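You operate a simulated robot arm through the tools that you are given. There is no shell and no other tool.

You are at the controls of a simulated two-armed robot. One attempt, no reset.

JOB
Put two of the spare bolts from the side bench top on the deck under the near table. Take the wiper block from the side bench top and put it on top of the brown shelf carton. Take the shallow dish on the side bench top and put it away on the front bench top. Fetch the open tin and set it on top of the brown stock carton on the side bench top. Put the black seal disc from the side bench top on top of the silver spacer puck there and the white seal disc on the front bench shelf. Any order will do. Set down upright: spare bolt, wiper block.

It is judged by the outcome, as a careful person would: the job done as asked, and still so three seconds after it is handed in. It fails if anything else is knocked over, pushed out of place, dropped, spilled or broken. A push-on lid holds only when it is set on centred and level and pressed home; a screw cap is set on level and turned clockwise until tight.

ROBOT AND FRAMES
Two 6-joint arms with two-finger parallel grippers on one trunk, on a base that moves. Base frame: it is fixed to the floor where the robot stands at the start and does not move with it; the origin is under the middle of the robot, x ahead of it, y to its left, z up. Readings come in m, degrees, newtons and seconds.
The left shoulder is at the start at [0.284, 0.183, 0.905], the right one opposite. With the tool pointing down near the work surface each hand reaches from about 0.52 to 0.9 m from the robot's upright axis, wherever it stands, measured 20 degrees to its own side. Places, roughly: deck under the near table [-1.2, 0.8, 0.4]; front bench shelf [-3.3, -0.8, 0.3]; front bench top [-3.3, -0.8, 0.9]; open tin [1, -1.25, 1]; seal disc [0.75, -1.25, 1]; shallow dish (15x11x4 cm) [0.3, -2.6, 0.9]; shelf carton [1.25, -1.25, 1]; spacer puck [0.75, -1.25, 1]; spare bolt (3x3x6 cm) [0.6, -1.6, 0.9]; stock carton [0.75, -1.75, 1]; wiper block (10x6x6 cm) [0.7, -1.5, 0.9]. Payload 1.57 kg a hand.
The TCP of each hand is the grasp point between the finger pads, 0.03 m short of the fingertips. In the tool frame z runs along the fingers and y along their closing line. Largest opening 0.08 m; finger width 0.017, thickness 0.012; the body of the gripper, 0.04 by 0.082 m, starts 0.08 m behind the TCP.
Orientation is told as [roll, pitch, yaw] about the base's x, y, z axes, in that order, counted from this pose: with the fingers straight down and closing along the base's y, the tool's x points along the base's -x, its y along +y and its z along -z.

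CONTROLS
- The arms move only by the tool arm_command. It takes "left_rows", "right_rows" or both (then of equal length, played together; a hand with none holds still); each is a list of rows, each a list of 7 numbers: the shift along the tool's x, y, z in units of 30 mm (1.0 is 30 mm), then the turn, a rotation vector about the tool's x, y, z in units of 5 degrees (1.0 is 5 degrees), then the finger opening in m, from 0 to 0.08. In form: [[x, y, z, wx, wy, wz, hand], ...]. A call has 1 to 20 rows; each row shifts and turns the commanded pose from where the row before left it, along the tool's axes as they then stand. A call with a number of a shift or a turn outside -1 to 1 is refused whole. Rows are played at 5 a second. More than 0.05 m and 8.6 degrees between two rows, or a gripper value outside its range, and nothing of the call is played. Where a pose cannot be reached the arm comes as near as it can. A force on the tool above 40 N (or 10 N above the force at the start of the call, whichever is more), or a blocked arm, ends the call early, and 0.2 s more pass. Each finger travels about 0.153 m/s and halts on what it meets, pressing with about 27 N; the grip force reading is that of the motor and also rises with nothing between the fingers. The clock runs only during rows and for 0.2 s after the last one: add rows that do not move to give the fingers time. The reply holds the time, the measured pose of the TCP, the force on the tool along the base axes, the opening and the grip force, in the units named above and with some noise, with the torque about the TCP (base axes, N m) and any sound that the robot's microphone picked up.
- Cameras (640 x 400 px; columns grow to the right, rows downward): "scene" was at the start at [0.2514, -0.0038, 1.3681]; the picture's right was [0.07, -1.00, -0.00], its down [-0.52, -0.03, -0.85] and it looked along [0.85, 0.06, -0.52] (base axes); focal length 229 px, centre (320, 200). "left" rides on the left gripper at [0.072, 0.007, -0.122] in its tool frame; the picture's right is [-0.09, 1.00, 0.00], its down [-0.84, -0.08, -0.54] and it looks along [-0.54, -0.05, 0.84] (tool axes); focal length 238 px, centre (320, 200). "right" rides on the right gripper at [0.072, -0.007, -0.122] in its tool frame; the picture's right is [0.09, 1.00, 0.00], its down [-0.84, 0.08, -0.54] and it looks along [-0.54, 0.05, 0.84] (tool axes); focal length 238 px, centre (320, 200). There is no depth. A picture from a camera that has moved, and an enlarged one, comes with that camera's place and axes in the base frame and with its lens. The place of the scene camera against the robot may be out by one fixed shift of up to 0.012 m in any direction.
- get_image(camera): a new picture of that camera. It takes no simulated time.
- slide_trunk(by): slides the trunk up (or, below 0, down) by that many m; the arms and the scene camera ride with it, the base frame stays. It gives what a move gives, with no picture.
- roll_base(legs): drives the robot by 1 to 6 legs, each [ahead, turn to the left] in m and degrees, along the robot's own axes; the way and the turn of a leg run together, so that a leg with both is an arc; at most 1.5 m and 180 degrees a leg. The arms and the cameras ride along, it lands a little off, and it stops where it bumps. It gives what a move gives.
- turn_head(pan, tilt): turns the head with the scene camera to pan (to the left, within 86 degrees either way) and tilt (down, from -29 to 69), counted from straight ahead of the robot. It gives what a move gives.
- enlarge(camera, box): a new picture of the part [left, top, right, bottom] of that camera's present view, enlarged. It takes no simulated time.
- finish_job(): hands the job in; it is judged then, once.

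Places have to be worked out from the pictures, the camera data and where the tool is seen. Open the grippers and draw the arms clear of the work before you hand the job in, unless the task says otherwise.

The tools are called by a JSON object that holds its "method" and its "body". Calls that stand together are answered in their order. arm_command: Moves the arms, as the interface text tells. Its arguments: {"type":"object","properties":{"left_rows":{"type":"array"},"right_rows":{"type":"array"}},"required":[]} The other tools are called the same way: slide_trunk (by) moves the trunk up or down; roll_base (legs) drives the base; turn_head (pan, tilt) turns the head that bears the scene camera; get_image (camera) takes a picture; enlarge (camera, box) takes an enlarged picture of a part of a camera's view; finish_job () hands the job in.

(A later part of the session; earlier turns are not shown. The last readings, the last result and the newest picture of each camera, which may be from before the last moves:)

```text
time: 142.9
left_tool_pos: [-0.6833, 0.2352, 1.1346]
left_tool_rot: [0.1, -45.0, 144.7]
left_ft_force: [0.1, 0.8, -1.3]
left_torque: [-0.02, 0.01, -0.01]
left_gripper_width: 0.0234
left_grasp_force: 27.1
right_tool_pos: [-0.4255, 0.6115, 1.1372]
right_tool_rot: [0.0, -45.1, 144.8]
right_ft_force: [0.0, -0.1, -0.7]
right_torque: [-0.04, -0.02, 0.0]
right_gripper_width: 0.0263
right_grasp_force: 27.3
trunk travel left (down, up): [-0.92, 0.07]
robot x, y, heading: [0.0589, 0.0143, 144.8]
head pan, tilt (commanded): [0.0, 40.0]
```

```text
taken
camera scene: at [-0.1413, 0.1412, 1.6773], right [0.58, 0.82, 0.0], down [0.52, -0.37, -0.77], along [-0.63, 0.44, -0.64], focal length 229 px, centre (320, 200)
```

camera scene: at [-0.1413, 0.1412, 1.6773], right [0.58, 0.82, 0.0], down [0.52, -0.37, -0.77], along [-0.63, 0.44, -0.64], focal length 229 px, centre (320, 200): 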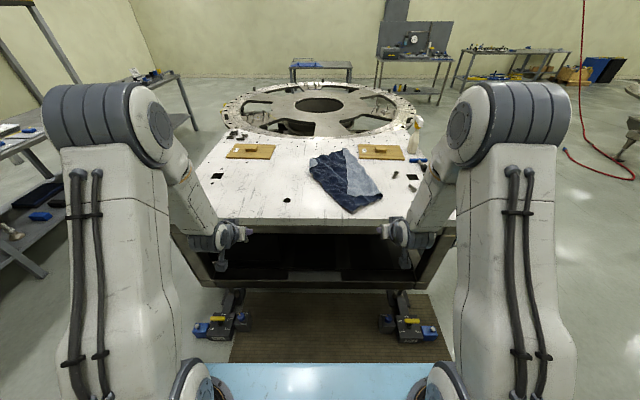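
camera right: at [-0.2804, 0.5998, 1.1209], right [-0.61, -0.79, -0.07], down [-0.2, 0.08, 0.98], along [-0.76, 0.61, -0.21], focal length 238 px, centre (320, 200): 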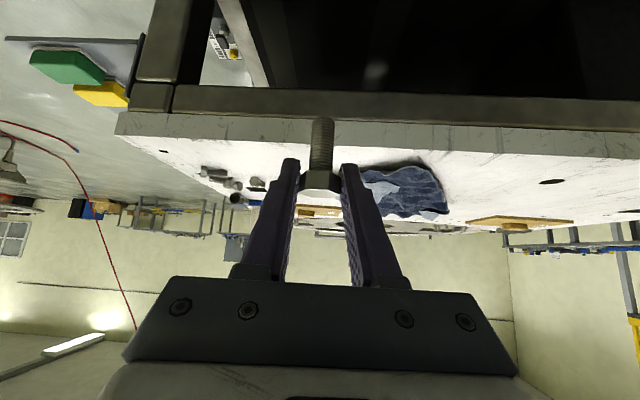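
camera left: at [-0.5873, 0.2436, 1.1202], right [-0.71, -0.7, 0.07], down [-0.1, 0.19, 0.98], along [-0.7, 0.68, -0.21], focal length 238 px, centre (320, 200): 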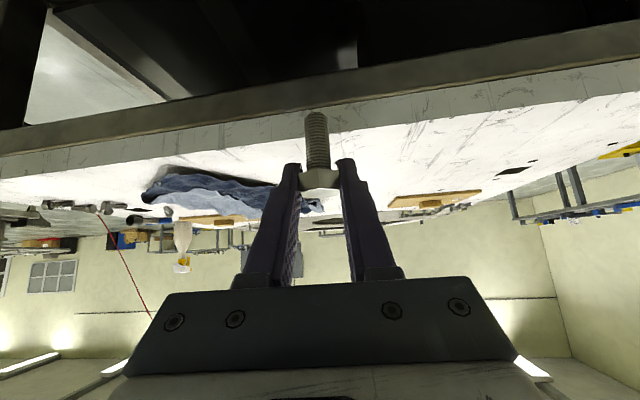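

Squared up at 144.8°. I enlarge the opening under the table.

{"method": "enlarge", "body": {"camera": "scene", "box": [170, 200, 470, 360]}}

{"method": "get_image", "body": {"camera": "left"}}

{"method": "get_image", "body": {"camera": "right"}}

```text
2.13 times, centred on (320, 280) of scene
camera zoom: at [-0.1413, 0.1412, 1.6773], right [0.58, 0.82, 0.0], down [0.52, -0.37, -0.77], along [-0.63, 0.44, -0.64], focal length 489 px, centre (320, 29)
```

zoom: 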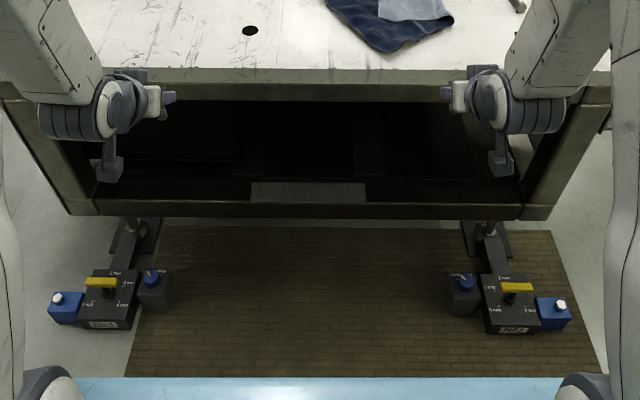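

```text
taken
camera left: at [-0.5759, 0.1497, 1.1716], right [-0.63, -0.78, 0.07], down [-0.12, 0.18, 0.97], along [-0.77, 0.6, -0.21], focal length 238 px, centre (320, 200)
```

left: 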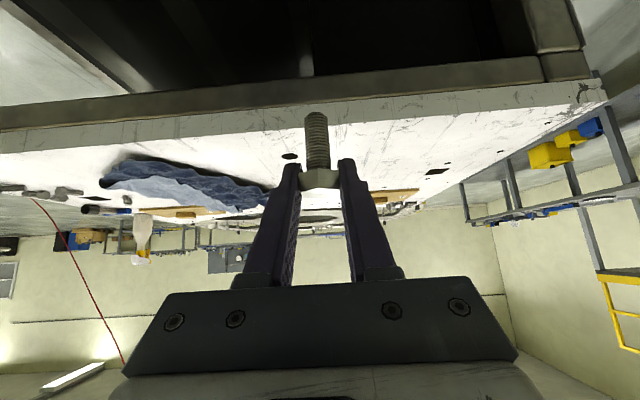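

```text
taken
camera right: at [-0.31, 0.5378, 1.1717], right [-0.52, -0.85, -0.07], down [-0.21, 0.06, 0.97], along [-0.83, 0.52, -0.21], focal length 238 px, centre (320, 200)
```

right: 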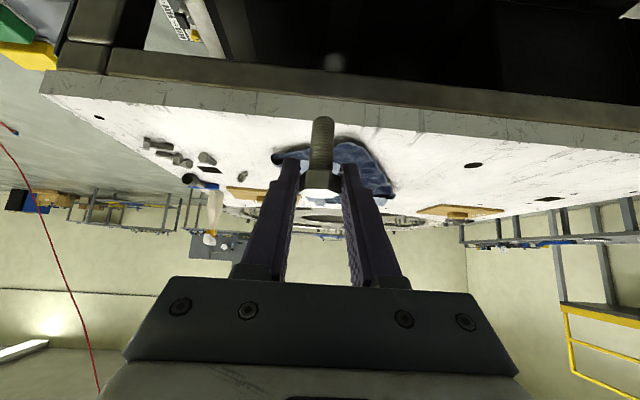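

Slab top z≈0.975, edge ≈0.945 m ahead, deck rail top probably 0.43–0.48. I lower the trunk 0.5 m with hands still in front of the table, then look from there.

{"method": "slide_trunk", "body": {"by": -0.5}}

{"method": "turn_head", "body": {"pan": 0, "tilt": 35}}

{"method": "get_image", "body": {"camera": "scene"}}

{"method": "get_image", "body": {"camera": "left"}}

{"method": "get_image", "body": {"camera": "right"}}

```text
refused: -0.5 is not a number from -0.4 to 0.4
```

```text
time: 143.5
left_tool_pos: [-0.6842, 0.2356, 1.1363]
left_tool_rot: [0.1, -45.0, 144.8]
left_ft_force: [0.2, 0.3, -2.0]
left_torque: [-0.01, -0.01, -0.03]
left_gripper_width: 0.0236
left_grasp_force: 26.9
right_tool_pos: [-0.4258, 0.6125, 1.1375]
right_tool_rot: [0.1, -45.0, 144.9]
right_ft_force: [0.0, 0.3, -1.9]
right_torque: [0.01, -0.02, 0.0]
right_gripper_width: 0.0262
right_grasp_force: 26.8
trunk travel left (down, up): [-0.92, 0.07]
robot x, y, heading: [0.0562, 0.0143, 144.8]
head pan, tilt (commanded): [0.0, 35.0]
```

```text
taken
camera scene: at [-0.1437, 0.143, 1.6847], right [0.58, 0.82, 0.0], down [0.47, -0.33, -0.82], along [-0.67, 0.47, -0.57], focal length 229 px, centre (320, 200)
```

scene: 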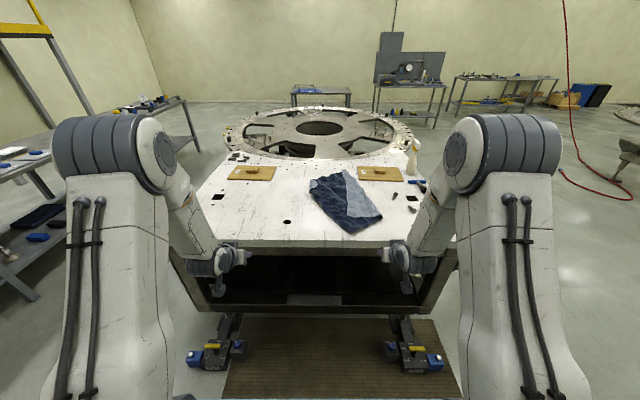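

```text
taken
camera left: at [-0.5759, 0.1497, 1.1716], right [-0.63, -0.78, 0.07], down [-0.12, 0.18, 0.97], along [-0.77, 0.6, -0.21], focal length 238 px, centre (320, 200)
```

left: 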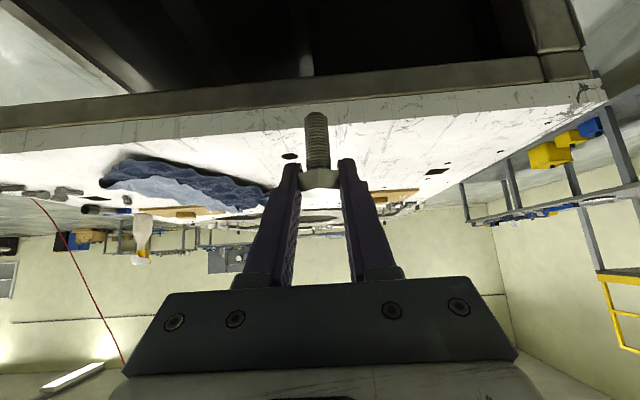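

```text
taken
camera right: at [-0.31, 0.5378, 1.1716], right [-0.52, -0.85, -0.07], down [-0.21, 0.06, 0.97], along [-0.83, 0.52, -0.21], focal length 238 px, centre (320, 200)
```

right: 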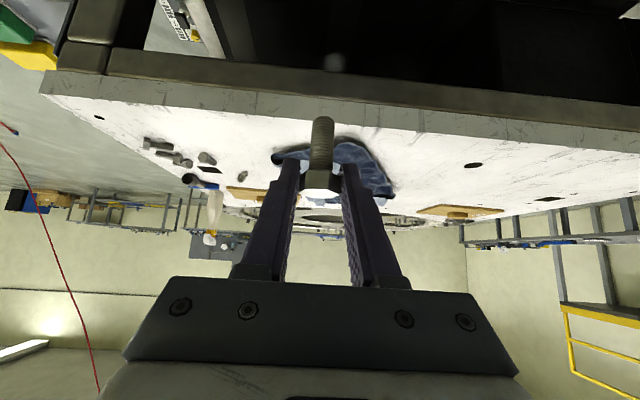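

The slide is limited to 0.4 m a call, so I lower by 0.4 and then look.

{"method": "slide_trunk", "body": {"by": -0.4}}

{"method": "get_image", "body": {"camera": "scene"}}

{"method": "get_image", "body": {"camera": "left"}}

{"method": "get_image", "body": {"camera": "right"}}

```text
time: 147.3
left_tool_pos: [-0.6844, 0.2343, 0.7341]
left_tool_rot: [0.1, -45.0, 144.8]
left_ft_force: [-0.1, -0.1, -0.8]
left_torque: [-0.04, -0.02, -0.01]
left_gripper_width: 0.0235
left_grasp_force: 26.9
right_tool_pos: [-0.426, 0.6125, 0.7375]
right_tool_rot: [0.1, -45.0, 144.9]
right_ft_force: [0.0, 0.2, -1.0]
right_torque: [-0.01, 0.0, 0.03]
right_gripper_width: 0.0259
right_grasp_force: 26.8
trunk travel left (down, up): [-0.52, 0.47]
robot x, y, heading: [0.0583, 0.0126, 144.7]
head pan, tilt (commanded): [0.0, 35.0]
```

```text
taken
camera scene: at [-0.1453, 0.1441, 1.2848], right [0.58, 0.82, 0.0], down [0.47, -0.33, -0.82], along [-0.67, 0.47, -0.57], focal length 229 px, centre (320, 200)
```

scene: 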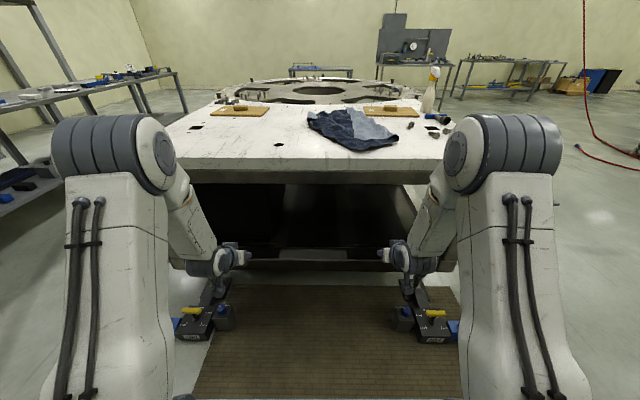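

```text
taken
camera left: at [-0.5763, 0.1499, 0.7717], right [-0.63, -0.78, 0.07], down [-0.12, 0.18, 0.97], along [-0.77, 0.6, -0.21], focal length 238 px, centre (320, 200)
```

left: 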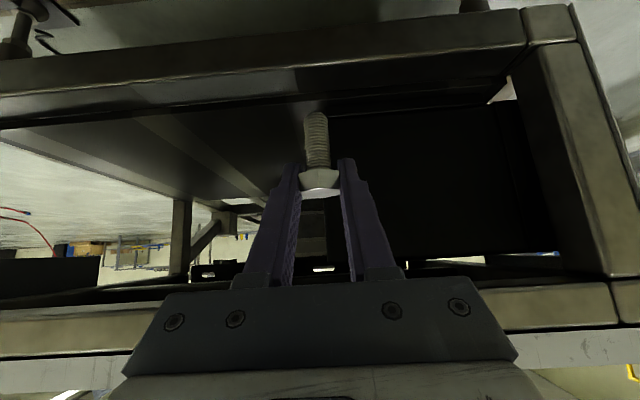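

```text
taken
camera right: at [-0.3103, 0.538, 0.7717], right [-0.52, -0.85, -0.07], down [-0.21, 0.06, 0.98], along [-0.83, 0.52, -0.21], focal length 238 px, centre (320, 200)
```

right: 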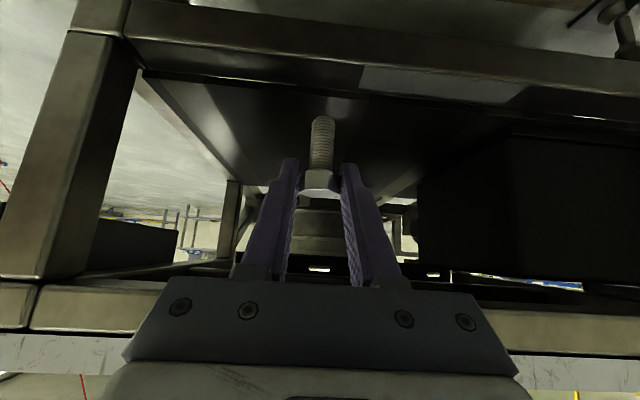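

Under the table there is a dark box on the left rear part of the deck; the deck's front strip is free. I enlarge the wrist views to measure the rail and deck heights.

{"method": "enlarge", "body": {"camera": "left", "box": [120, 0, 520, 200]}}

{"method": "enlarge", "body": {"camera": "right", "box": [60, 0, 460, 200]}}

{"method": "enlarge", "body": {"camera": "scene", "box": [160, 160, 470, 300]}}

```text
1.60 times, centred on (320, 100) of left
camera zoom: at [-0.5763, 0.1499, 0.7717], right [-0.63, -0.78, 0.07], down [-0.12, 0.18, 0.97], along [-0.77, 0.6, -0.21], focal length 381 px, centre (320, 360)
```

zoom: 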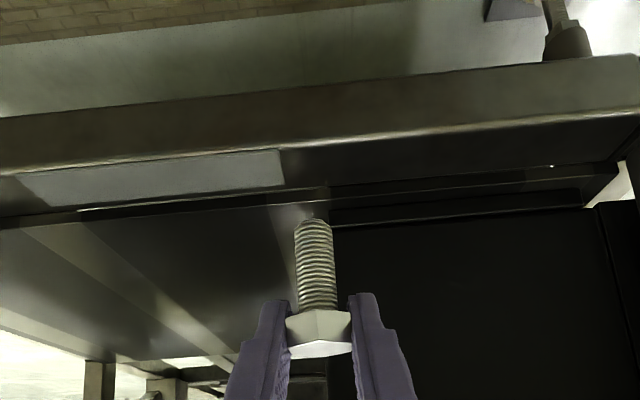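

```text
1.60 times, centred on (260, 100) of right
camera zoom: at [-0.3103, 0.538, 0.7717], right [-0.52, -0.85, -0.07], down [-0.21, 0.06, 0.98], along [-0.83, 0.52, -0.21], focal length 381 px, centre (416, 360)
```

zoom: 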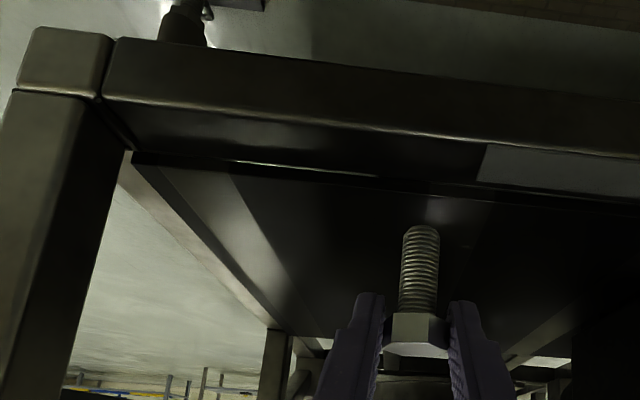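

```text
2.06 times, centred on (315, 230) of scene
camera zoom: at [-0.1453, 0.1441, 1.2848], right [0.58, 0.82, 0.0], down [0.47, -0.33, -0.82], along [-0.67, 0.47, -0.57], focal length 473 px, centre (330, 138)
```

zoom: 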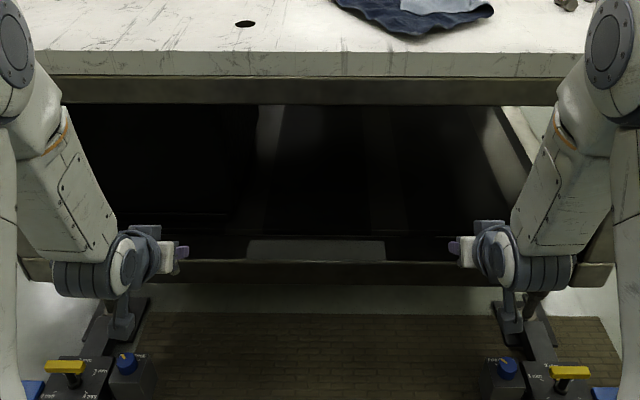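

Triangulating: front face X≈0.98, deck rail top z≈0.407, apron underside z≈0.853; the dark box starts at about Y>0.27. I move the left hand 12 cm toward the centre and lower the trunk another 0.21 m.

{"method": "arm_command", "body": {"left_rows": [[0, -0.5, 0, 0, 0, 0, 0.01], [0, -0.5, 0, 0, 0, 0, 0.01], [0, -0.5, 0, 0, 0, 0, 0.01], [0, -0.5, 0, 0, 0, 0, 0.01], [0, -0.5, 0, 0, 0, 0, 0.01], [0, -0.5, 0, 0, 0, 0, 0.01], [0, -0.5, 0, 0, 0, 0, 0.01], [0, -0.5, 0, 0, 0, 0, 0.01], [0, 0, 0, 0, 0, 0, 0.01]]}}

{"method": "slide_trunk", "body": {"by": -0.21}}

{"method": "get_image", "body": {"camera": "left"}}

{"method": "get_image", "body": {"camera": "right"}}

{"method": "get_image", "body": {"camera": "scene"}}

```text
time: 149.3
left_tool_pos: [-0.6131, 0.3319, 0.7351]
left_tool_rot: [0.1, -45.0, 144.7]
left_ft_force: [-1.0, -0.1, -0.8]
left_torque: [-0.01, 0.02, 0.0]
left_gripper_width: 0.0233
left_grasp_force: 27.4
right_tool_pos: [-0.4267, 0.6121, 0.7357]
right_tool_rot: [-0.1, -45.0, 144.9]
right_ft_force: [-0.1, -0.5, -1.0]
right_torque: [0.0, -0.02, -0.03]
right_gripper_width: 0.0257
right_grasp_force: 26.9
trunk travel left (down, up): [-0.52, 0.47]
robot x, y, heading: [0.0568, 0.0104, 145.0]
head pan, tilt (commanded): [0.0, 35.0]
```

```text
time: 151.6
left_tool_pos: [-0.6137, 0.3328, 0.5255]
left_tool_rot: [0.1, -45.0, 144.8]
left_ft_force: [-1.4, 0.3, -0.8]
left_torque: [0.01, 0.01, 0.04]
left_gripper_width: 0.0232
left_grasp_force: 27.1
right_tool_pos: [-0.4255, 0.6127, 0.5264]
right_tool_rot: [0.0, -45.1, 144.8]
right_ft_force: [0.0, -0.2, -0.8]
right_torque: [0.0, 0.01, 0.01]
right_gripper_width: 0.0259
right_grasp_force: 27.7
trunk travel left (down, up): [-0.31, 0.68]
robot x, y, heading: [0.0532, 0.0124, 144.6]
head pan, tilt (commanded): [0.0, 35.0]
```

```text
taken
camera left: at [-0.5065, 0.2479, 0.5616], right [-0.63, -0.78, 0.07], down [-0.12, 0.18, 0.97], along [-0.77, 0.6, -0.21], focal length 238 px, centre (320, 200)
```

left: 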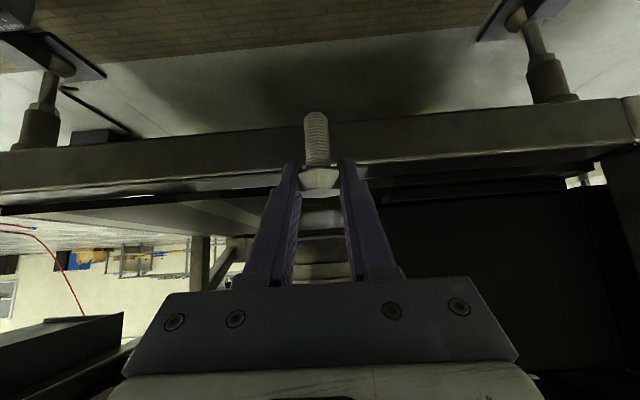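

```text
taken
camera right: at [-0.3105, 0.5382, 0.5617], right [-0.52, -0.85, -0.07], down [-0.21, 0.06, 0.98], along [-0.83, 0.52, -0.21], focal length 238 px, centre (320, 200)
```

right: 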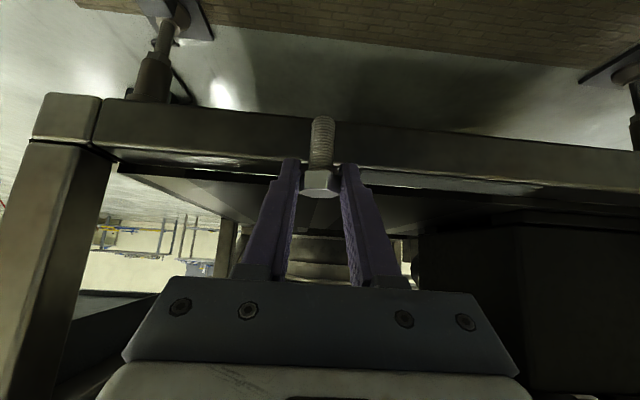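

```text
taken
camera scene: at [-0.1462, 0.1448, 1.0748], right [0.58, 0.82, 0.0], down [0.47, -0.33, -0.82], along [-0.67, 0.47, -0.57], focal length 229 px, centre (320, 200)
```

scene: 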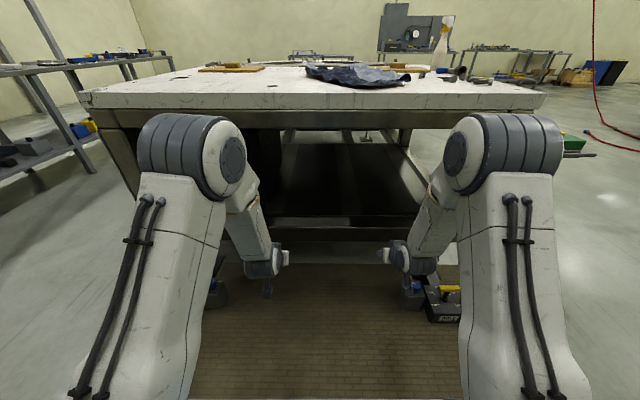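

I enlarge the views of the rail and deck lip at this height.

{"method": "enlarge", "body": {"camera": "left", "box": [100, 120, 300, 250]}}

{"method": "enlarge", "body": {"camera": "right", "box": [90, 100, 290, 230]}}

{"method": "enlarge", "body": {"camera": "right", "box": [340, 140, 600, 260]}}

{"method": "enlarge", "body": {"camera": "scene", "box": [230, 110, 450, 250]}}

```text
3.08 times, centred on (200, 185) of left
camera zoom: at [-0.5065, 0.2479, 0.5616], right [-0.63, -0.78, 0.07], down [-0.12, 0.18, 0.97], along [-0.77, 0.6, -0.21], focal length 733 px, centre (689, 246)
```

zoom: 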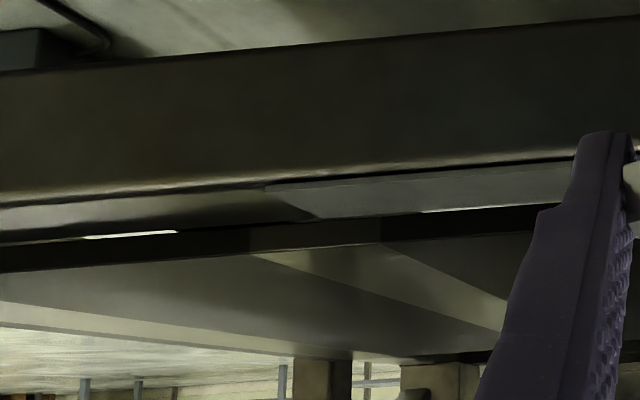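

```text
3.08 times, centred on (190, 165) of right
camera zoom: at [-0.3105, 0.5382, 0.5617], right [-0.52, -0.85, -0.07], down [-0.21, 0.06, 0.98], along [-0.83, 0.52, -0.21], focal length 733 px, centre (720, 308)
```

zoom: 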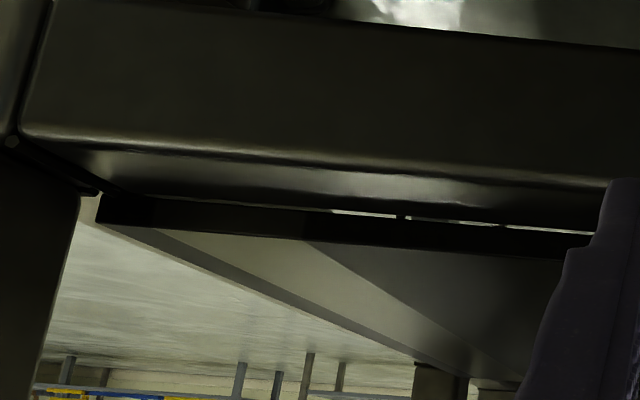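

```text
2.46 times, centred on (470, 200) of right
camera zoom: at [-0.3105, 0.5382, 0.5617], right [-0.52, -0.85, -0.07], down [-0.21, 0.06, 0.98], along [-0.83, 0.52, -0.21], focal length 587 px, centre (-49, 200)
```

zoom: 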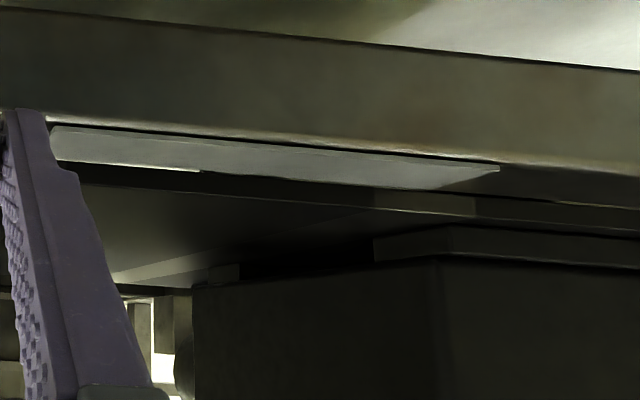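

```text
2.86 times, centred on (340, 180) of scene
camera zoom: at [-0.1462, 0.1448, 1.0748], right [0.58, 0.82, 0.0], down [0.47, -0.33, -0.82], along [-0.67, 0.47, -0.57], focal length 655 px, centre (263, 257)
```

zoom: 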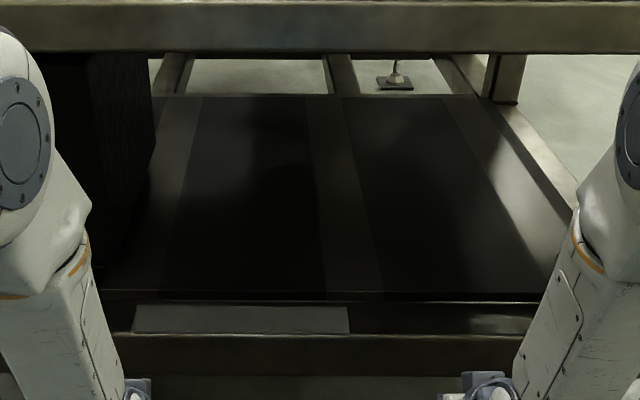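

The deck sheet's front edge is at X≈1.04, top z≈0.445, just behind the rail; the black box keeps to Y>0.27, so both bolts' places are free. I drive forward 0.30 m with the hands going in under the apron.

{"method": "roll_base", "body": {"legs": [[0.3, 0]]}}

{"method": "get_image", "body": {"camera": "scene"}}

{"method": "get_image", "body": {"camera": "left"}}

{"method": "get_image", "body": {"camera": "right"}}

```text
time: 153.6
left_tool_pos: [-0.8559, 0.512, 0.5248]
left_tool_rot: [0.1, -44.9, 144.3]
left_ft_force: [0.3, 0.5, -1.5]
left_torque: [0.03, -0.03, -0.03]
left_gripper_width: 0.023
left_grasp_force: 26.9
right_tool_pos: [-0.6654, 0.7911, 0.5276]
right_tool_rot: [0.0, -45.1, 144.2]
right_ft_force: [0.2, -0.2, -0.4]
right_torque: [0.0, -0.03, -0.03]
right_gripper_width: 0.026
right_grasp_force: 27.0
trunk travel left (down, up): [-0.31, 0.68]
robot x, y, heading: [-0.1874, 0.1854, 144.4]
head pan, tilt (commanded): [0.0, 35.0]
```

```text
taken
camera scene: at [-0.3893, 0.3204, 1.0748], right [0.58, 0.81, 0.0], down [0.46, -0.33, -0.82], along [-0.67, 0.48, -0.57], focal length 229 px, centre (320, 200)
```

scene: 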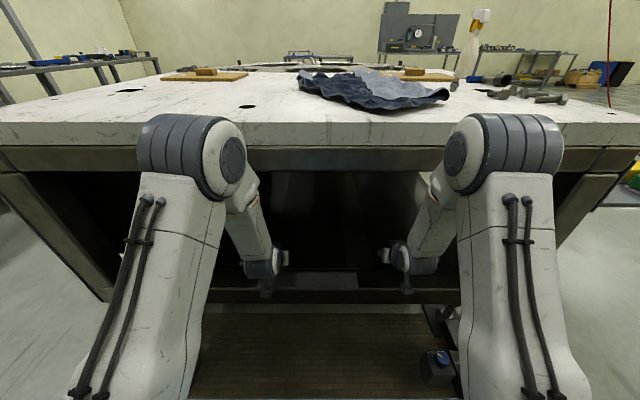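

```text
taken
camera left: at [-0.7488, 0.4266, 0.5616], right [-0.63, -0.77, 0.07], down [-0.12, 0.18, 0.97], along [-0.76, 0.61, -0.21], focal length 238 px, centre (320, 200)
```

left: 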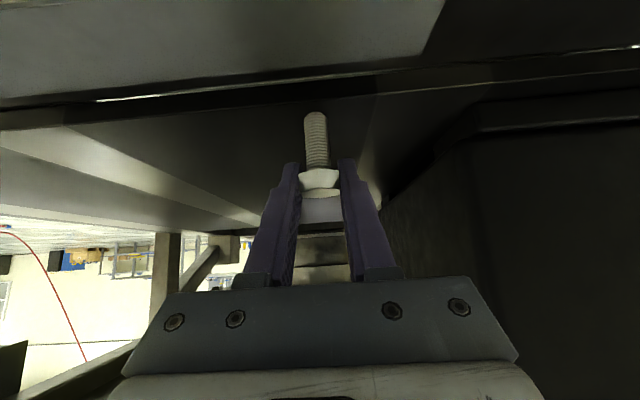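

```text
taken
camera right: at [-0.5504, 0.7152, 0.5617], right [-0.53, -0.85, -0.07], down [-0.21, 0.06, 0.97], along [-0.82, 0.53, -0.21], focal length 238 px, centre (320, 200)
```

right: 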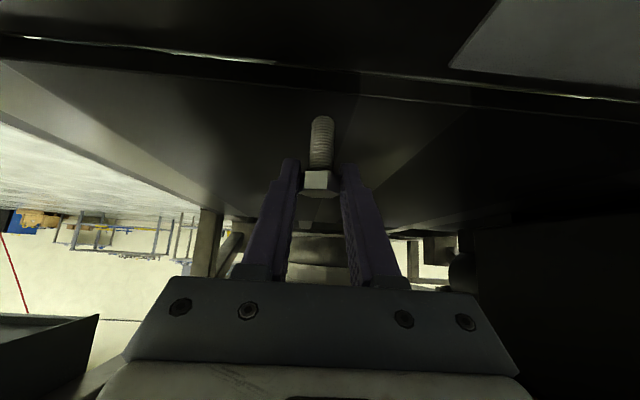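

The hands are now at the deck's front edge. I drive 0.085 m further so the bolts are ~7 cm inside it.

{"method": "roll_base", "body": {"legs": [[0.085, 0]]}}

{"method": "get_image", "body": {"camera": "left"}}

{"method": "get_image", "body": {"camera": "right"}}

{"method": "get_image", "body": {"camera": "scene"}}

```text
time: 154.7
left_tool_pos: [-0.9242, 0.5641, 0.5223]
left_tool_rot: [0.1, -44.8, 144.2]
left_ft_force: [-0.7, 0.3, 0.2]
left_torque: [0.01, -0.02, -0.01]
left_gripper_width: 0.0234
left_grasp_force: 26.8
right_tool_pos: [-0.7359, 0.8418, 0.5233]
right_tool_rot: [0.0, -44.8, 144.4]
right_ft_force: [0.0, 0.0, -1.4]
right_torque: [-0.02, -0.01, 0.01]
right_gripper_width: 0.0257
right_grasp_force: 27.1
trunk travel left (down, up): [-0.31, 0.68]
robot x, y, heading: [-0.257, 0.2376, 144.2]
head pan, tilt (commanded): [0.0, 35.0]
```

```text
taken
camera left: at [-0.8191, 0.4778, 0.5588], right [-0.63, -0.77, 0.07], down [-0.13, 0.19, 0.97], along [-0.76, 0.61, -0.22], focal length 238 px, centre (320, 200)
```

left: 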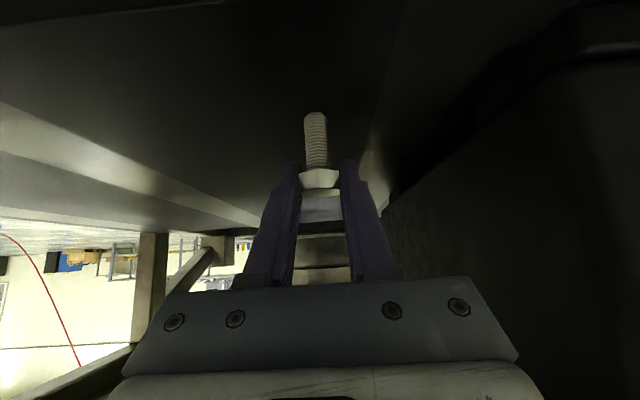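

```text
taken
camera right: at [-0.6205, 0.7663, 0.5589], right [-0.53, -0.85, -0.07], down [-0.22, 0.06, 0.97], along [-0.82, 0.53, -0.22], focal length 238 px, centre (320, 200)
```

right: 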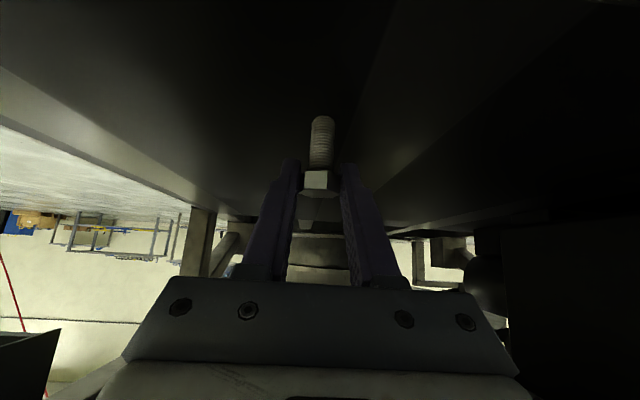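

```text
taken
camera scene: at [-0.4581, 0.3701, 1.0748], right [0.58, 0.81, 0.0], down [0.46, -0.33, -0.82], along [-0.67, 0.48, -0.57], focal length 229 px, centre (320, 200)
```

scene: 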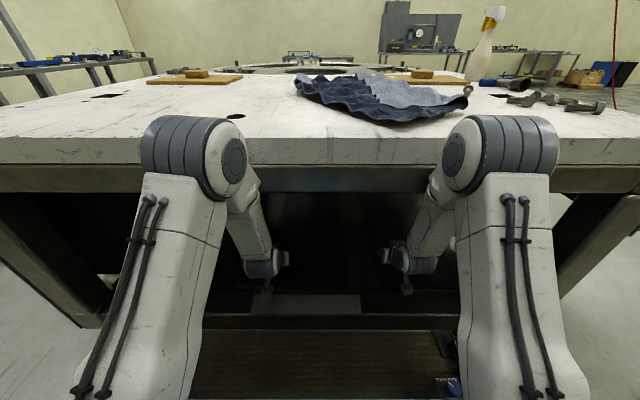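

Both bolts hang about 3 cm over the deck. I lower both hands together in small steps.

{"method": "arm_command", "body": {"left_rows": [[0.12, 0, 0.12, 0, 0, 0, 0.01], [0.12, 0, 0.12, 0, 0, 0, 0.01], [0.08, 0, 0.08, 0, 0, 0, 0.01], [0, 0, 0, 0, 0, 0, 0.01]], "right_rows": [[0.12, 0, 0.12, 0, 0, 0, 0.01], [0.12, 0, 0.12, 0, 0, 0, 0.01], [0.08, 0, 0.08, 0, 0, 0, 0.01], [0, 0, 0, 0, 0, 0, 0.01]]}}

{"method": "enlarge", "body": {"camera": "left", "box": [220, 60, 420, 220]}}

{"method": "enlarge", "body": {"camera": "right", "box": [220, 60, 420, 220]}}

```text
time: 155.7
left_tool_pos: [-0.9275, 0.5641, 0.5036]
left_tool_rot: [0.1, -44.6, 144.1]
left_ft_force: [-0.5, -0.1, -1.7]
left_torque: [0.0, -0.01, -0.02]
left_gripper_width: 0.0234
left_grasp_force: 27.0
right_tool_pos: [-0.7367, 0.8431, 0.5063]
right_tool_rot: [-0.1, -44.5, 144.3]
right_ft_force: [-0.5, -0.8, -0.7]
right_torque: [0.01, -0.01, 0.01]
right_gripper_width: 0.0255
right_grasp_force: 26.4
trunk travel left (down, up): [-0.31, 0.68]
robot x, y, heading: [-0.2565, 0.2351, 144.0]
head pan, tilt (commanded): [0.0, 35.0]
```

```text
2.50 times, centred on (320, 140) of left
camera zoom: at [-0.8205, 0.4792, 0.5411], right [-0.64, -0.77, 0.07], down [-0.13, 0.19, 0.97], along [-0.76, 0.61, -0.22], focal length 596 px, centre (320, 350)
```

zoom: 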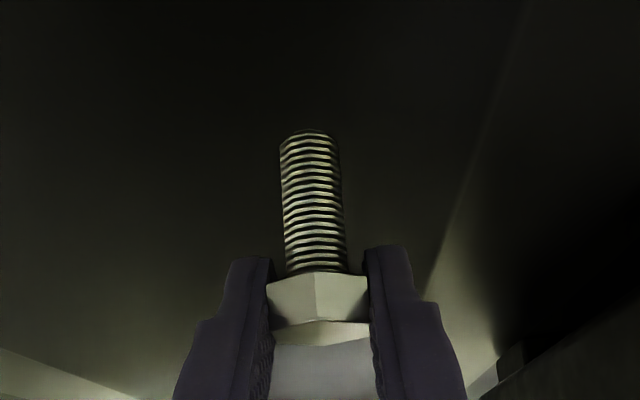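

```text
2.50 times, centred on (320, 140) of right
camera zoom: at [-0.6219, 0.7674, 0.5427], right [-0.53, -0.85, -0.07], down [-0.22, 0.06, 0.97], along [-0.82, 0.53, -0.22], focal length 596 px, centre (320, 350)
```

zoom: 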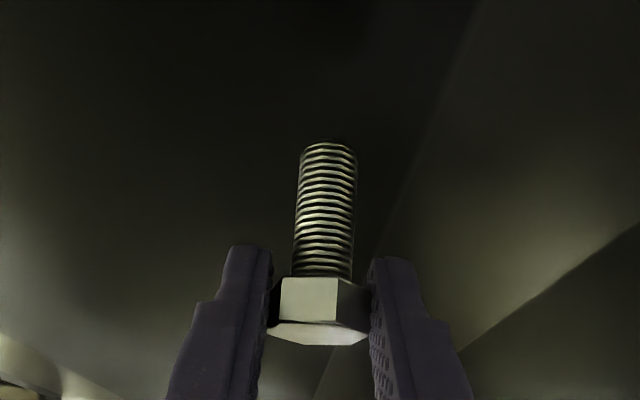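

No contact yet. I continue in 2 mm steps.

{"method": "arm_command", "body": {"left_rows": [[0.05, 0, 0.05, 0, 0, 0, 0.01], [0.05, 0, 0.05, 0, 0, 0, 0.01], [0, 0, 0, 0, 0, 0, 0.01]], "right_rows": [[0.05, 0, 0.05, 0, 0, 0, 0.01], [0.05, 0, 0.05, 0, 0, 0, 0.01], [0, 0, 0, 0, 0, 0, 0.01]]}}

{"method": "arm_command", "body": {"left_rows": [[0.05, 0, 0.05, 0, 0, 0, 0.01], [0.05, 0, 0.05, 0, 0, 0, 0.01], [0, 0, 0, 0, 0, 0, 0.01]], "right_rows": [[0.05, 0, 0.05, 0, 0, 0, 0.01], [0.05, 0, 0.05, 0, 0, 0, 0.01], [0, 0, 0, 0, 0, 0, 0.01]]}}

```text
time: 156.5
left_tool_pos: [-0.9259, 0.5641, 0.5026]
left_tool_rot: [0.1, -44.7, 144.3]
left_ft_force: [0.7, -0.1, -0.2]
left_torque: [0.02, 0.01, 0.0]
left_gripper_width: 0.0232
left_grasp_force: 27.1
right_tool_pos: [-0.7344, 0.842, 0.5043]
right_tool_rot: [-0.1, -44.7, 144.3]
right_ft_force: [0.2, -0.2, -0.5]
right_torque: [0.0, -0.02, 0.0]
right_gripper_width: 0.0255
right_grasp_force: 26.7
trunk travel left (down, up): [-0.31, 0.68]
robot x, y, heading: [-0.2562, 0.2363, 144.2]
head pan, tilt (commanded): [0.0, 35.0]
```

```text
time: 157.3
left_tool_pos: [-0.9269, 0.5631, 0.498]
left_tool_rot: [0.0, -44.7, 144.2]
left_ft_force: [0.3, 0.6, -0.8]
left_torque: [0.01, 0.04, -0.01]
left_gripper_width: 0.0233
left_grasp_force: 26.8
right_tool_pos: [-0.7344, 0.8433, 0.5033]
right_tool_rot: [-0.1, -45.1, 144.2]
right_ft_force: [-0.2, 0.2, -0.5]
right_torque: [0.04, -0.01, 0.01]
right_gripper_width: 0.0254
right_grasp_force: 26.5
trunk travel left (down, up): [-0.31, 0.68]
robot x, y, heading: [-0.2583, 0.2365, 144.1]
head pan, tilt (commanded): [0.0, 35.0]
```

Still free. More small steps.

{"method": "arm_command", "body": {"left_rows": [[0.05, 0, 0.05, 0, 0, 0, 0.01], [0.05, 0, 0.05, 0, 0, 0, 0.01], [0, 0, 0, 0, 0, 0, 0.01], [0, 0, 0, 0, 0, 0, 0.01]], "right_rows": [[0.05, 0, 0.05, 0, 0, 0, 0.01], [0.05, 0, 0.05, 0, 0, 0, 0.01], [0, 0, 0, 0, 0, 0, 0.01], [0, 0, 0, 0, 0, 0, 0.01]]}}

{"method": "arm_command", "body": {"left_rows": [[0.05, 0, 0.05, 0, 0, 0, 0.01], [0.05, 0, 0.05, 0, 0, 0, 0.01], [0, 0, 0, 0, 0, 0, 0.01], [0, 0, 0, 0, 0, 0, 0.01]], "right_rows": [[0.05, 0, 0.05, 0, 0, 0, 0.01], [0.05, 0, 0.05, 0, 0, 0, 0.01], [0, 0, 0, 0, 0, 0, 0.01], [0, 0, 0, 0, 0, 0, 0.01]]}}

{"method": "enlarge", "body": {"camera": "left", "box": [220, 60, 420, 220]}}

{"method": "enlarge", "body": {"camera": "right", "box": [220, 60, 420, 220]}}

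```text
time: 158.3
left_tool_pos: [-0.9266, 0.564, 0.4974]
left_tool_rot: [0.1, -44.8, 144.2]
left_ft_force: [0.0, -0.1, -1.8]
left_torque: [-0.02, 0.02, -0.01]
left_gripper_width: 0.0231
left_grasp_force: 27.0
right_tool_pos: [-0.7362, 0.844, 0.5035]
right_tool_rot: [-0.2, -45.6, 144.2]
right_ft_force: [0.8, -0.5, -1.5]
right_torque: [0.0, 0.0, 0.02]
right_gripper_width: 0.0252
right_grasp_force: 27.0
trunk travel left (down, up): [-0.31, 0.68]
robot x, y, heading: [-0.2594, 0.237, 144.4]
head pan, tilt (commanded): [0.0, 35.0]
```

```text
time: 159.3
left_tool_pos: [-0.9241, 0.5633, 0.4932]
left_tool_rot: [0.1, -45.0, 144.3]
left_ft_force: [0.0, -0.9, -1.5]
left_torque: [0.0, -0.02, 0.03]
left_gripper_width: 0.0233
left_grasp_force: 27.0
right_tool_pos: [-0.7378, 0.8446, 0.5039]
right_tool_rot: [0.0, -46.1, 144.1]
right_ft_force: [0.3, 0.2, -0.7]
right_torque: [0.0, 0.0, -0.02]
right_gripper_width: 0.0254
right_grasp_force: 27.0
trunk travel left (down, up): [-0.31, 0.68]
robot x, y, heading: [-0.2549, 0.2377, 144.5]
head pan, tilt (commanded): [0.0, 35.0]
```

```text
2.50 times, centred on (320, 140) of left
camera zoom: at [-0.8182, 0.4777, 0.53], right [-0.63, -0.77, 0.07], down [-0.12, 0.19, 0.97], along [-0.76, 0.61, -0.21], focal length 596 px, centre (320, 350)
```

zoom: 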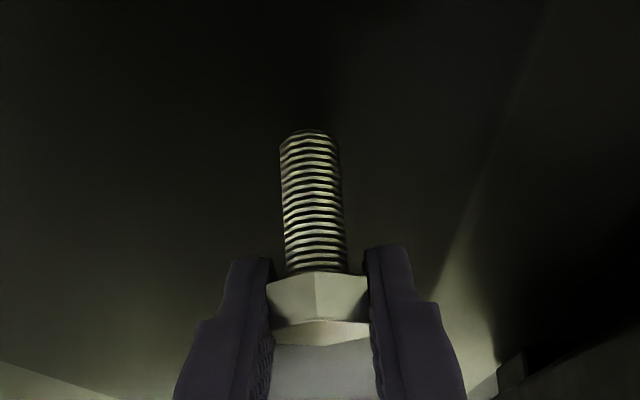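

```text
2.50 times, centred on (320, 140) of right
camera zoom: at [-0.6222, 0.7675, 0.5367], right [-0.53, -0.84, -0.07], down [-0.2, 0.05, 0.98], along [-0.82, 0.53, -0.19], focal length 596 px, centre (320, 350)
```

zoom: 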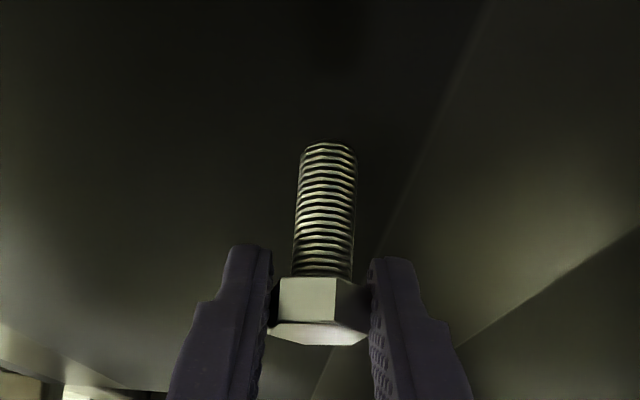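

The right hand's height stopped changing while its pitch drifts, without tool force — something may be limiting the right arm. I look closely at it.

{"method": "enlarge", "body": {"camera": "scene", "box": [360, 100, 580, 300]}}

{"method": "get_image", "body": {"camera": "right"}}

{"method": "enlarge", "body": {"camera": "scene", "box": [120, 100, 340, 300]}}

```text
2.00 times, centred on (470, 200) of scene
camera zoom: at [-0.4517, 0.3665, 1.0767], right [0.59, 0.81, 0.0], down [0.46, -0.33, -0.83], along [-0.67, 0.48, -0.56], focal length 458 px, centre (20, 200)
```

zoom: 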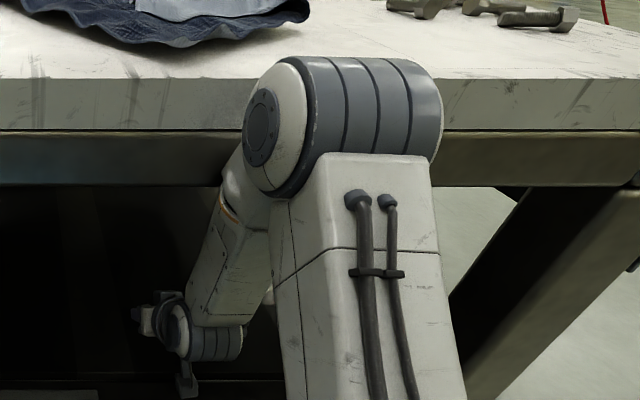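

```text
taken
camera right: at [-0.6222, 0.7675, 0.5367], right [-0.53, -0.84, -0.07], down [-0.2, 0.05, 0.98], along [-0.82, 0.53, -0.19], focal length 238 px, centre (320, 200)
```

right: 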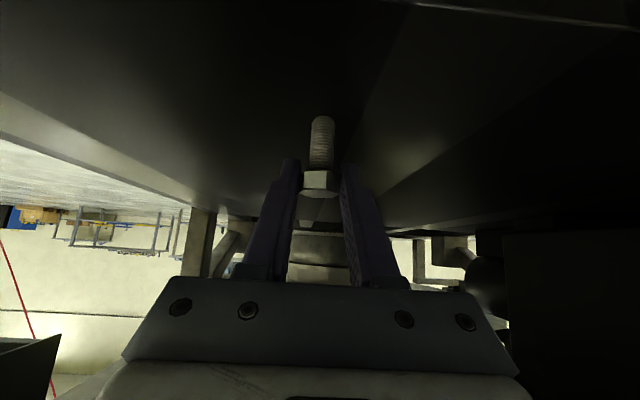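

```text
2.00 times, centred on (230, 200) of scene
camera zoom: at [-0.4517, 0.3665, 1.0767], right [0.59, 0.81, 0.0], down [0.46, -0.33, -0.83], along [-0.67, 0.48, -0.56], focal length 458 px, centre (500, 200)
```

zoom: 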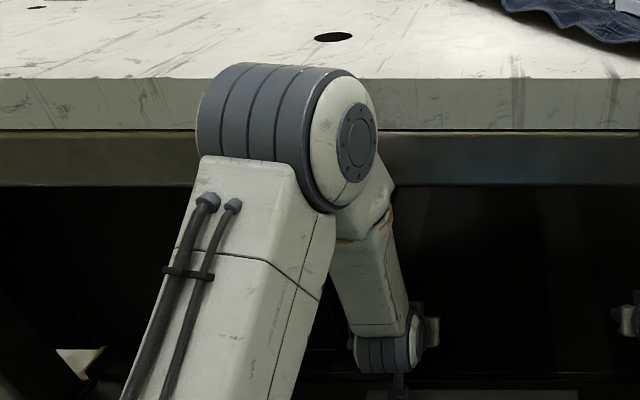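

The scene camera shifted back a few mm: the elbows are touching the slab edge as the hands go down. I undo the last lowering with the arms right away (raise ~3 cm).

{"method": "arm_command", "body": {"left_rows": [[-0.18, 0, -0.18, 0, 0, 0, 0.01], [-0.18, 0, -0.18, 0, 0, 0, 0.01], [-0.18, 0, -0.18, 0, 0, 0, 0.01], [-0.18, 0, -0.18, 0, 0, 0, 0.01], [0, 0, 0, 0, 0, 0, 0.01]], "right_rows": [[-0.18, 0, -0.18, 0, 0, 0, 0.01], [-0.18, 0, -0.18, 0, 0, 0, 0.01], [-0.18, 0, -0.18, 0, 0, 0, 0.01], [-0.18, 0, -0.18, 0, 0, 0, 0.01], [0, 0, 0, 0, 0, 0, 0.01]]}}

{"method": "get_image", "body": {"camera": "scene"}}

```text
time: 160.5
left_tool_pos: [-0.9274, 0.5664, 0.5178]
left_tool_rot: [0.1, -44.6, 144.1]
left_ft_force: [-0.1, 0.0, -2.0]
left_torque: [0.0, -0.02, 0.0]
left_gripper_width: 0.0231
left_grasp_force: 26.3
right_tool_pos: [-0.7378, 0.8422, 0.5191]
right_tool_rot: [0.0, -44.6, 144.4]
right_ft_force: [0.1, 0.3, -0.8]
right_torque: [0.01, -0.03, 0.01]
right_gripper_width: 0.0251
right_grasp_force: 25.9
trunk travel left (down, up): [-0.31, 0.68]
robot x, y, heading: [-0.2555, 0.2358, 144.2]
head pan, tilt (commanded): [0.0, 35.0]
```

```text
taken
camera scene: at [-0.4582, 0.3703, 1.0749], right [0.58, 0.81, 0.0], down [0.46, -0.33, -0.82], along [-0.67, 0.48, -0.57], focal length 229 px, centre (320, 200)
```

scene: 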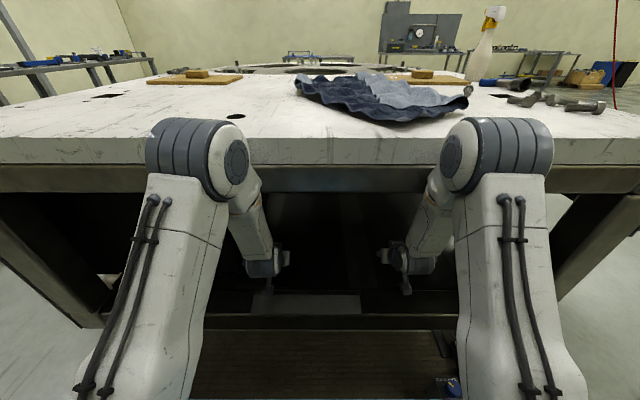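

The body is back to its unpushed place. I back the base 3 cm (bolts still ~5 cm inside the deck edge) and lower with the trunk instead so the elbows don't move toward the slab.

{"method": "roll_base", "body": {"legs": [[-0.03, 0]]}}

{"method": "slide_trunk", "body": {"by": -0.02}}

{"method": "enlarge", "body": {"camera": "left", "box": [120, 0, 520, 220]}}

{"method": "enlarge", "body": {"camera": "right", "box": [120, 0, 520, 220]}}

{"method": "get_image", "body": {"camera": "scene"}}

```text
time: 161.4
left_tool_pos: [-0.9026, 0.5475, 0.5181]
left_tool_rot: [0.1, -44.5, 144.2]
left_ft_force: [-1.2, 0.0, -1.2]
left_torque: [-0.03, -0.01, 0.01]
left_gripper_width: 0.0235
left_grasp_force: 26.7
right_tool_pos: [-0.7131, 0.8232, 0.5189]
right_tool_rot: [0.0, -44.6, 144.2]
right_ft_force: [0.0, 1.0, -0.4]
right_torque: [0.0, -0.04, 0.0]
right_gripper_width: 0.0251
right_grasp_force: 27.0
trunk travel left (down, up): [-0.31, 0.68]
robot x, y, heading: [-0.2344, 0.2184, 144.1]
head pan, tilt (commanded): [0.0, 35.0]
```

```text
time: 162.0
left_tool_pos: [-0.9043, 0.5496, 0.4949]
left_tool_rot: [0.1, -44.4, 144.2]
left_ft_force: [1.0, -0.2, -0.6]
left_torque: [0.0, -0.02, -0.06]
left_gripper_width: 0.0233
left_grasp_force: 27.0
right_tool_pos: [-0.7146, 0.8256, 0.4951]
right_tool_rot: [0.0, -44.2, 144.3]
right_ft_force: [0.6, 0.3, -0.5]
right_torque: [0.0, -0.02, 0.0]
right_gripper_width: 0.025
right_grasp_force: 27.1
trunk travel left (down, up): [-0.29, 0.7]
robot x, y, heading: [-0.2283, 0.22, 144.4]
head pan, tilt (commanded): [0.0, 35.0]
```

```text
1.60 times, centred on (320, 110) of left
camera zoom: at [-0.7979, 0.4632, 0.5326], right [-0.64, -0.77, 0.07], down [-0.13, 0.19, 0.97], along [-0.76, 0.61, -0.22], focal length 381 px, centre (320, 344)
```

zoom: 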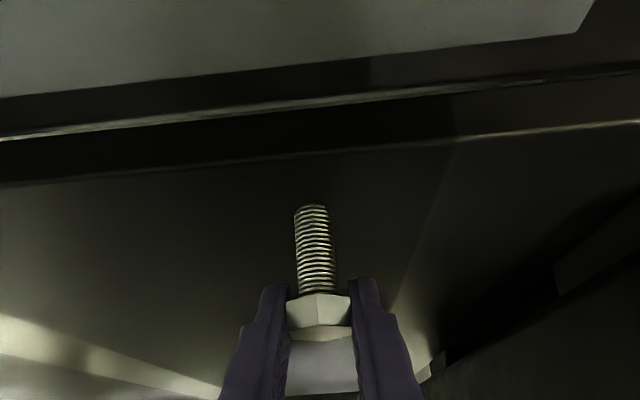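

```text
1.60 times, centred on (320, 110) of right
camera zoom: at [-0.5994, 0.7496, 0.5321], right [-0.53, -0.85, -0.06], down [-0.22, 0.07, 0.97], along [-0.82, 0.53, -0.22], focal length 381 px, centre (320, 344)
```

zoom: 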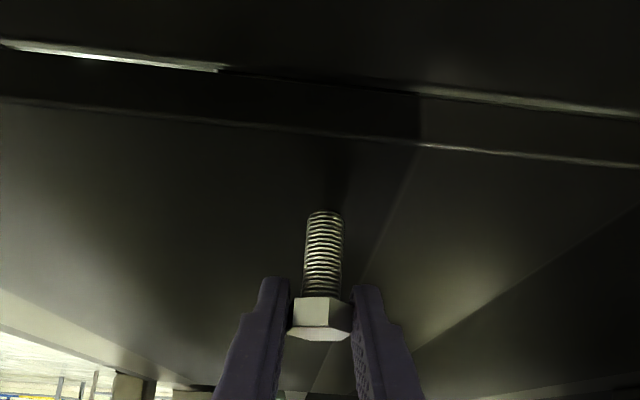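

```text
taken
camera scene: at [-0.433, 0.3519, 1.0548], right [0.58, 0.81, 0.0], down [0.46, -0.33, -0.82], along [-0.67, 0.48, -0.57], focal length 229 px, centre (320, 200)
```

scene: 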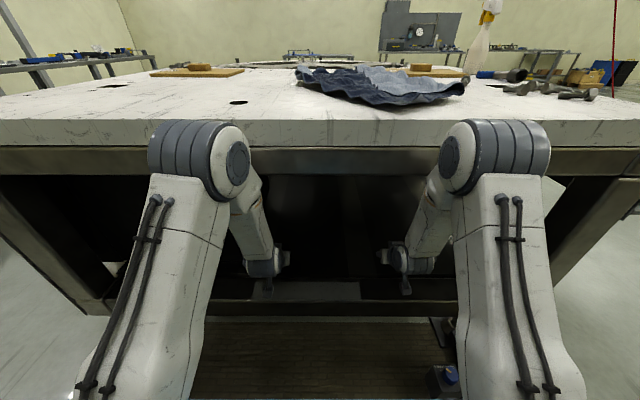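

Now the deck edge is clearly visible; the bolts are ~3–4.5 cm inside it. I extend both hands 2 cm further forward and then lower in 2 mm arm steps.

{"method": "arm_command", "body": {"left_rows": [[-0.24, 0, 0.24, 0, 0, 0, 0.01], [-0.24, 0, 0.24, 0, -0.1, 0, 0.01], [0, 0, 0, 0, 0, 0, 0.01]], "right_rows": [[-0.24, 0, 0.24, 0, 0, 0, 0.01], [-0.24, 0, 0.24, 0, -0.1, 0, 0.01], [0, 0, 0, 0, 0, 0, 0.01]]}}

{"method": "arm_command", "body": {"left_rows": [[0.05, 0, 0.05, 0, 0, 0, 0.01], [0, 0, 0, 0, 0, 0, 0.01]], "right_rows": [[0.05, 0, 0.05, 0, 0, 0, 0.01], [0, 0, 0, 0, 0, 0, 0.01]]}}

{"method": "enlarge", "body": {"camera": "left", "box": [120, 0, 520, 220]}}

{"method": "enlarge", "body": {"camera": "right", "box": [120, 0, 520, 220]}}

```text
time: 162.8
left_tool_pos: [-0.9206, 0.5594, 0.4938]
left_tool_rot: [0.2, -44.8, 144.2]
left_ft_force: [0.1, -1.8, -0.7]
left_torque: [-0.01, 0.01, -0.02]
left_gripper_width: 0.0232
left_grasp_force: 27.3
right_tool_pos: [-0.731, 0.8369, 0.4942]
right_tool_rot: [0.0, -44.8, 144.4]
right_ft_force: [-0.5, 0.2, -1.9]
right_torque: [0.02, -0.01, 0.01]
right_gripper_width: 0.025
right_grasp_force: 26.7
trunk travel left (down, up): [-0.29, 0.7]
robot x, y, heading: [-0.2283, 0.2227, 144.2]
head pan, tilt (commanded): [0.0, 35.0]
```

```text
time: 163.4
left_tool_pos: [-0.9213, 0.5611, 0.4915]
left_tool_rot: [0.0, -44.8, 144.2]
left_ft_force: [0.0, -1.2, -0.9]
left_torque: [0.02, 0.02, 0.01]
left_gripper_width: 0.0232
left_grasp_force: 27.0
right_tool_pos: [-0.73, 0.8373, 0.4913]
right_tool_rot: [0.0, -44.8, 144.4]
right_ft_force: [-1.0, -0.6, -0.7]
right_torque: [-0.01, 0.0, 0.0]
right_gripper_width: 0.0249
right_grasp_force: 26.8
trunk travel left (down, up): [-0.29, 0.7]
robot x, y, heading: [-0.2312, 0.2133, 144.3]
head pan, tilt (commanded): [0.0, 35.0]
```

```text
1.60 times, centred on (320, 110) of left
camera zoom: at [-0.8142, 0.4749, 0.5285], right [-0.63, -0.77, 0.07], down [-0.13, 0.19, 0.97], along [-0.76, 0.61, -0.22], focal length 381 px, centre (320, 344)
```

zoom: 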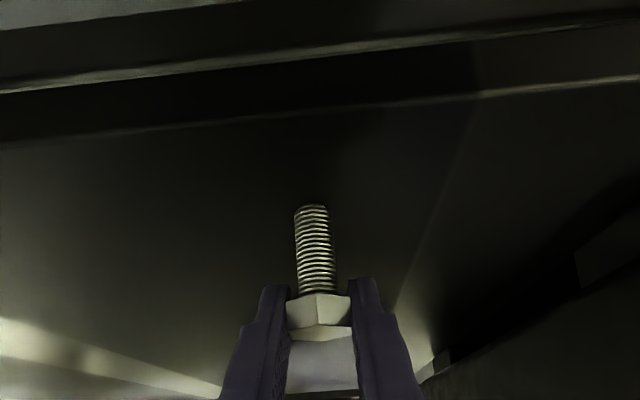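

```text
1.60 times, centred on (320, 110) of right
camera zoom: at [-0.6153, 0.7612, 0.5284], right [-0.53, -0.85, -0.07], down [-0.22, 0.06, 0.97], along [-0.82, 0.53, -0.22], focal length 381 px, centre (320, 344)
```

zoom: 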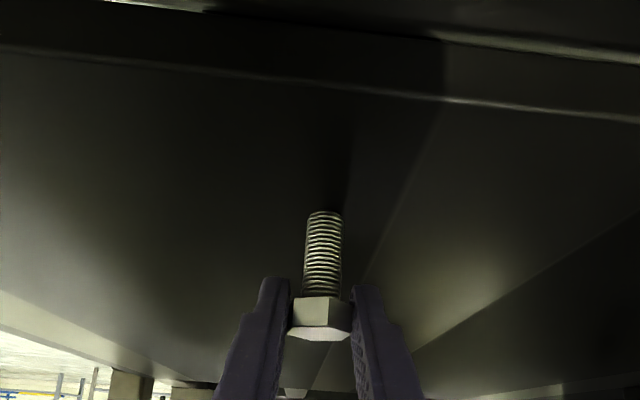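

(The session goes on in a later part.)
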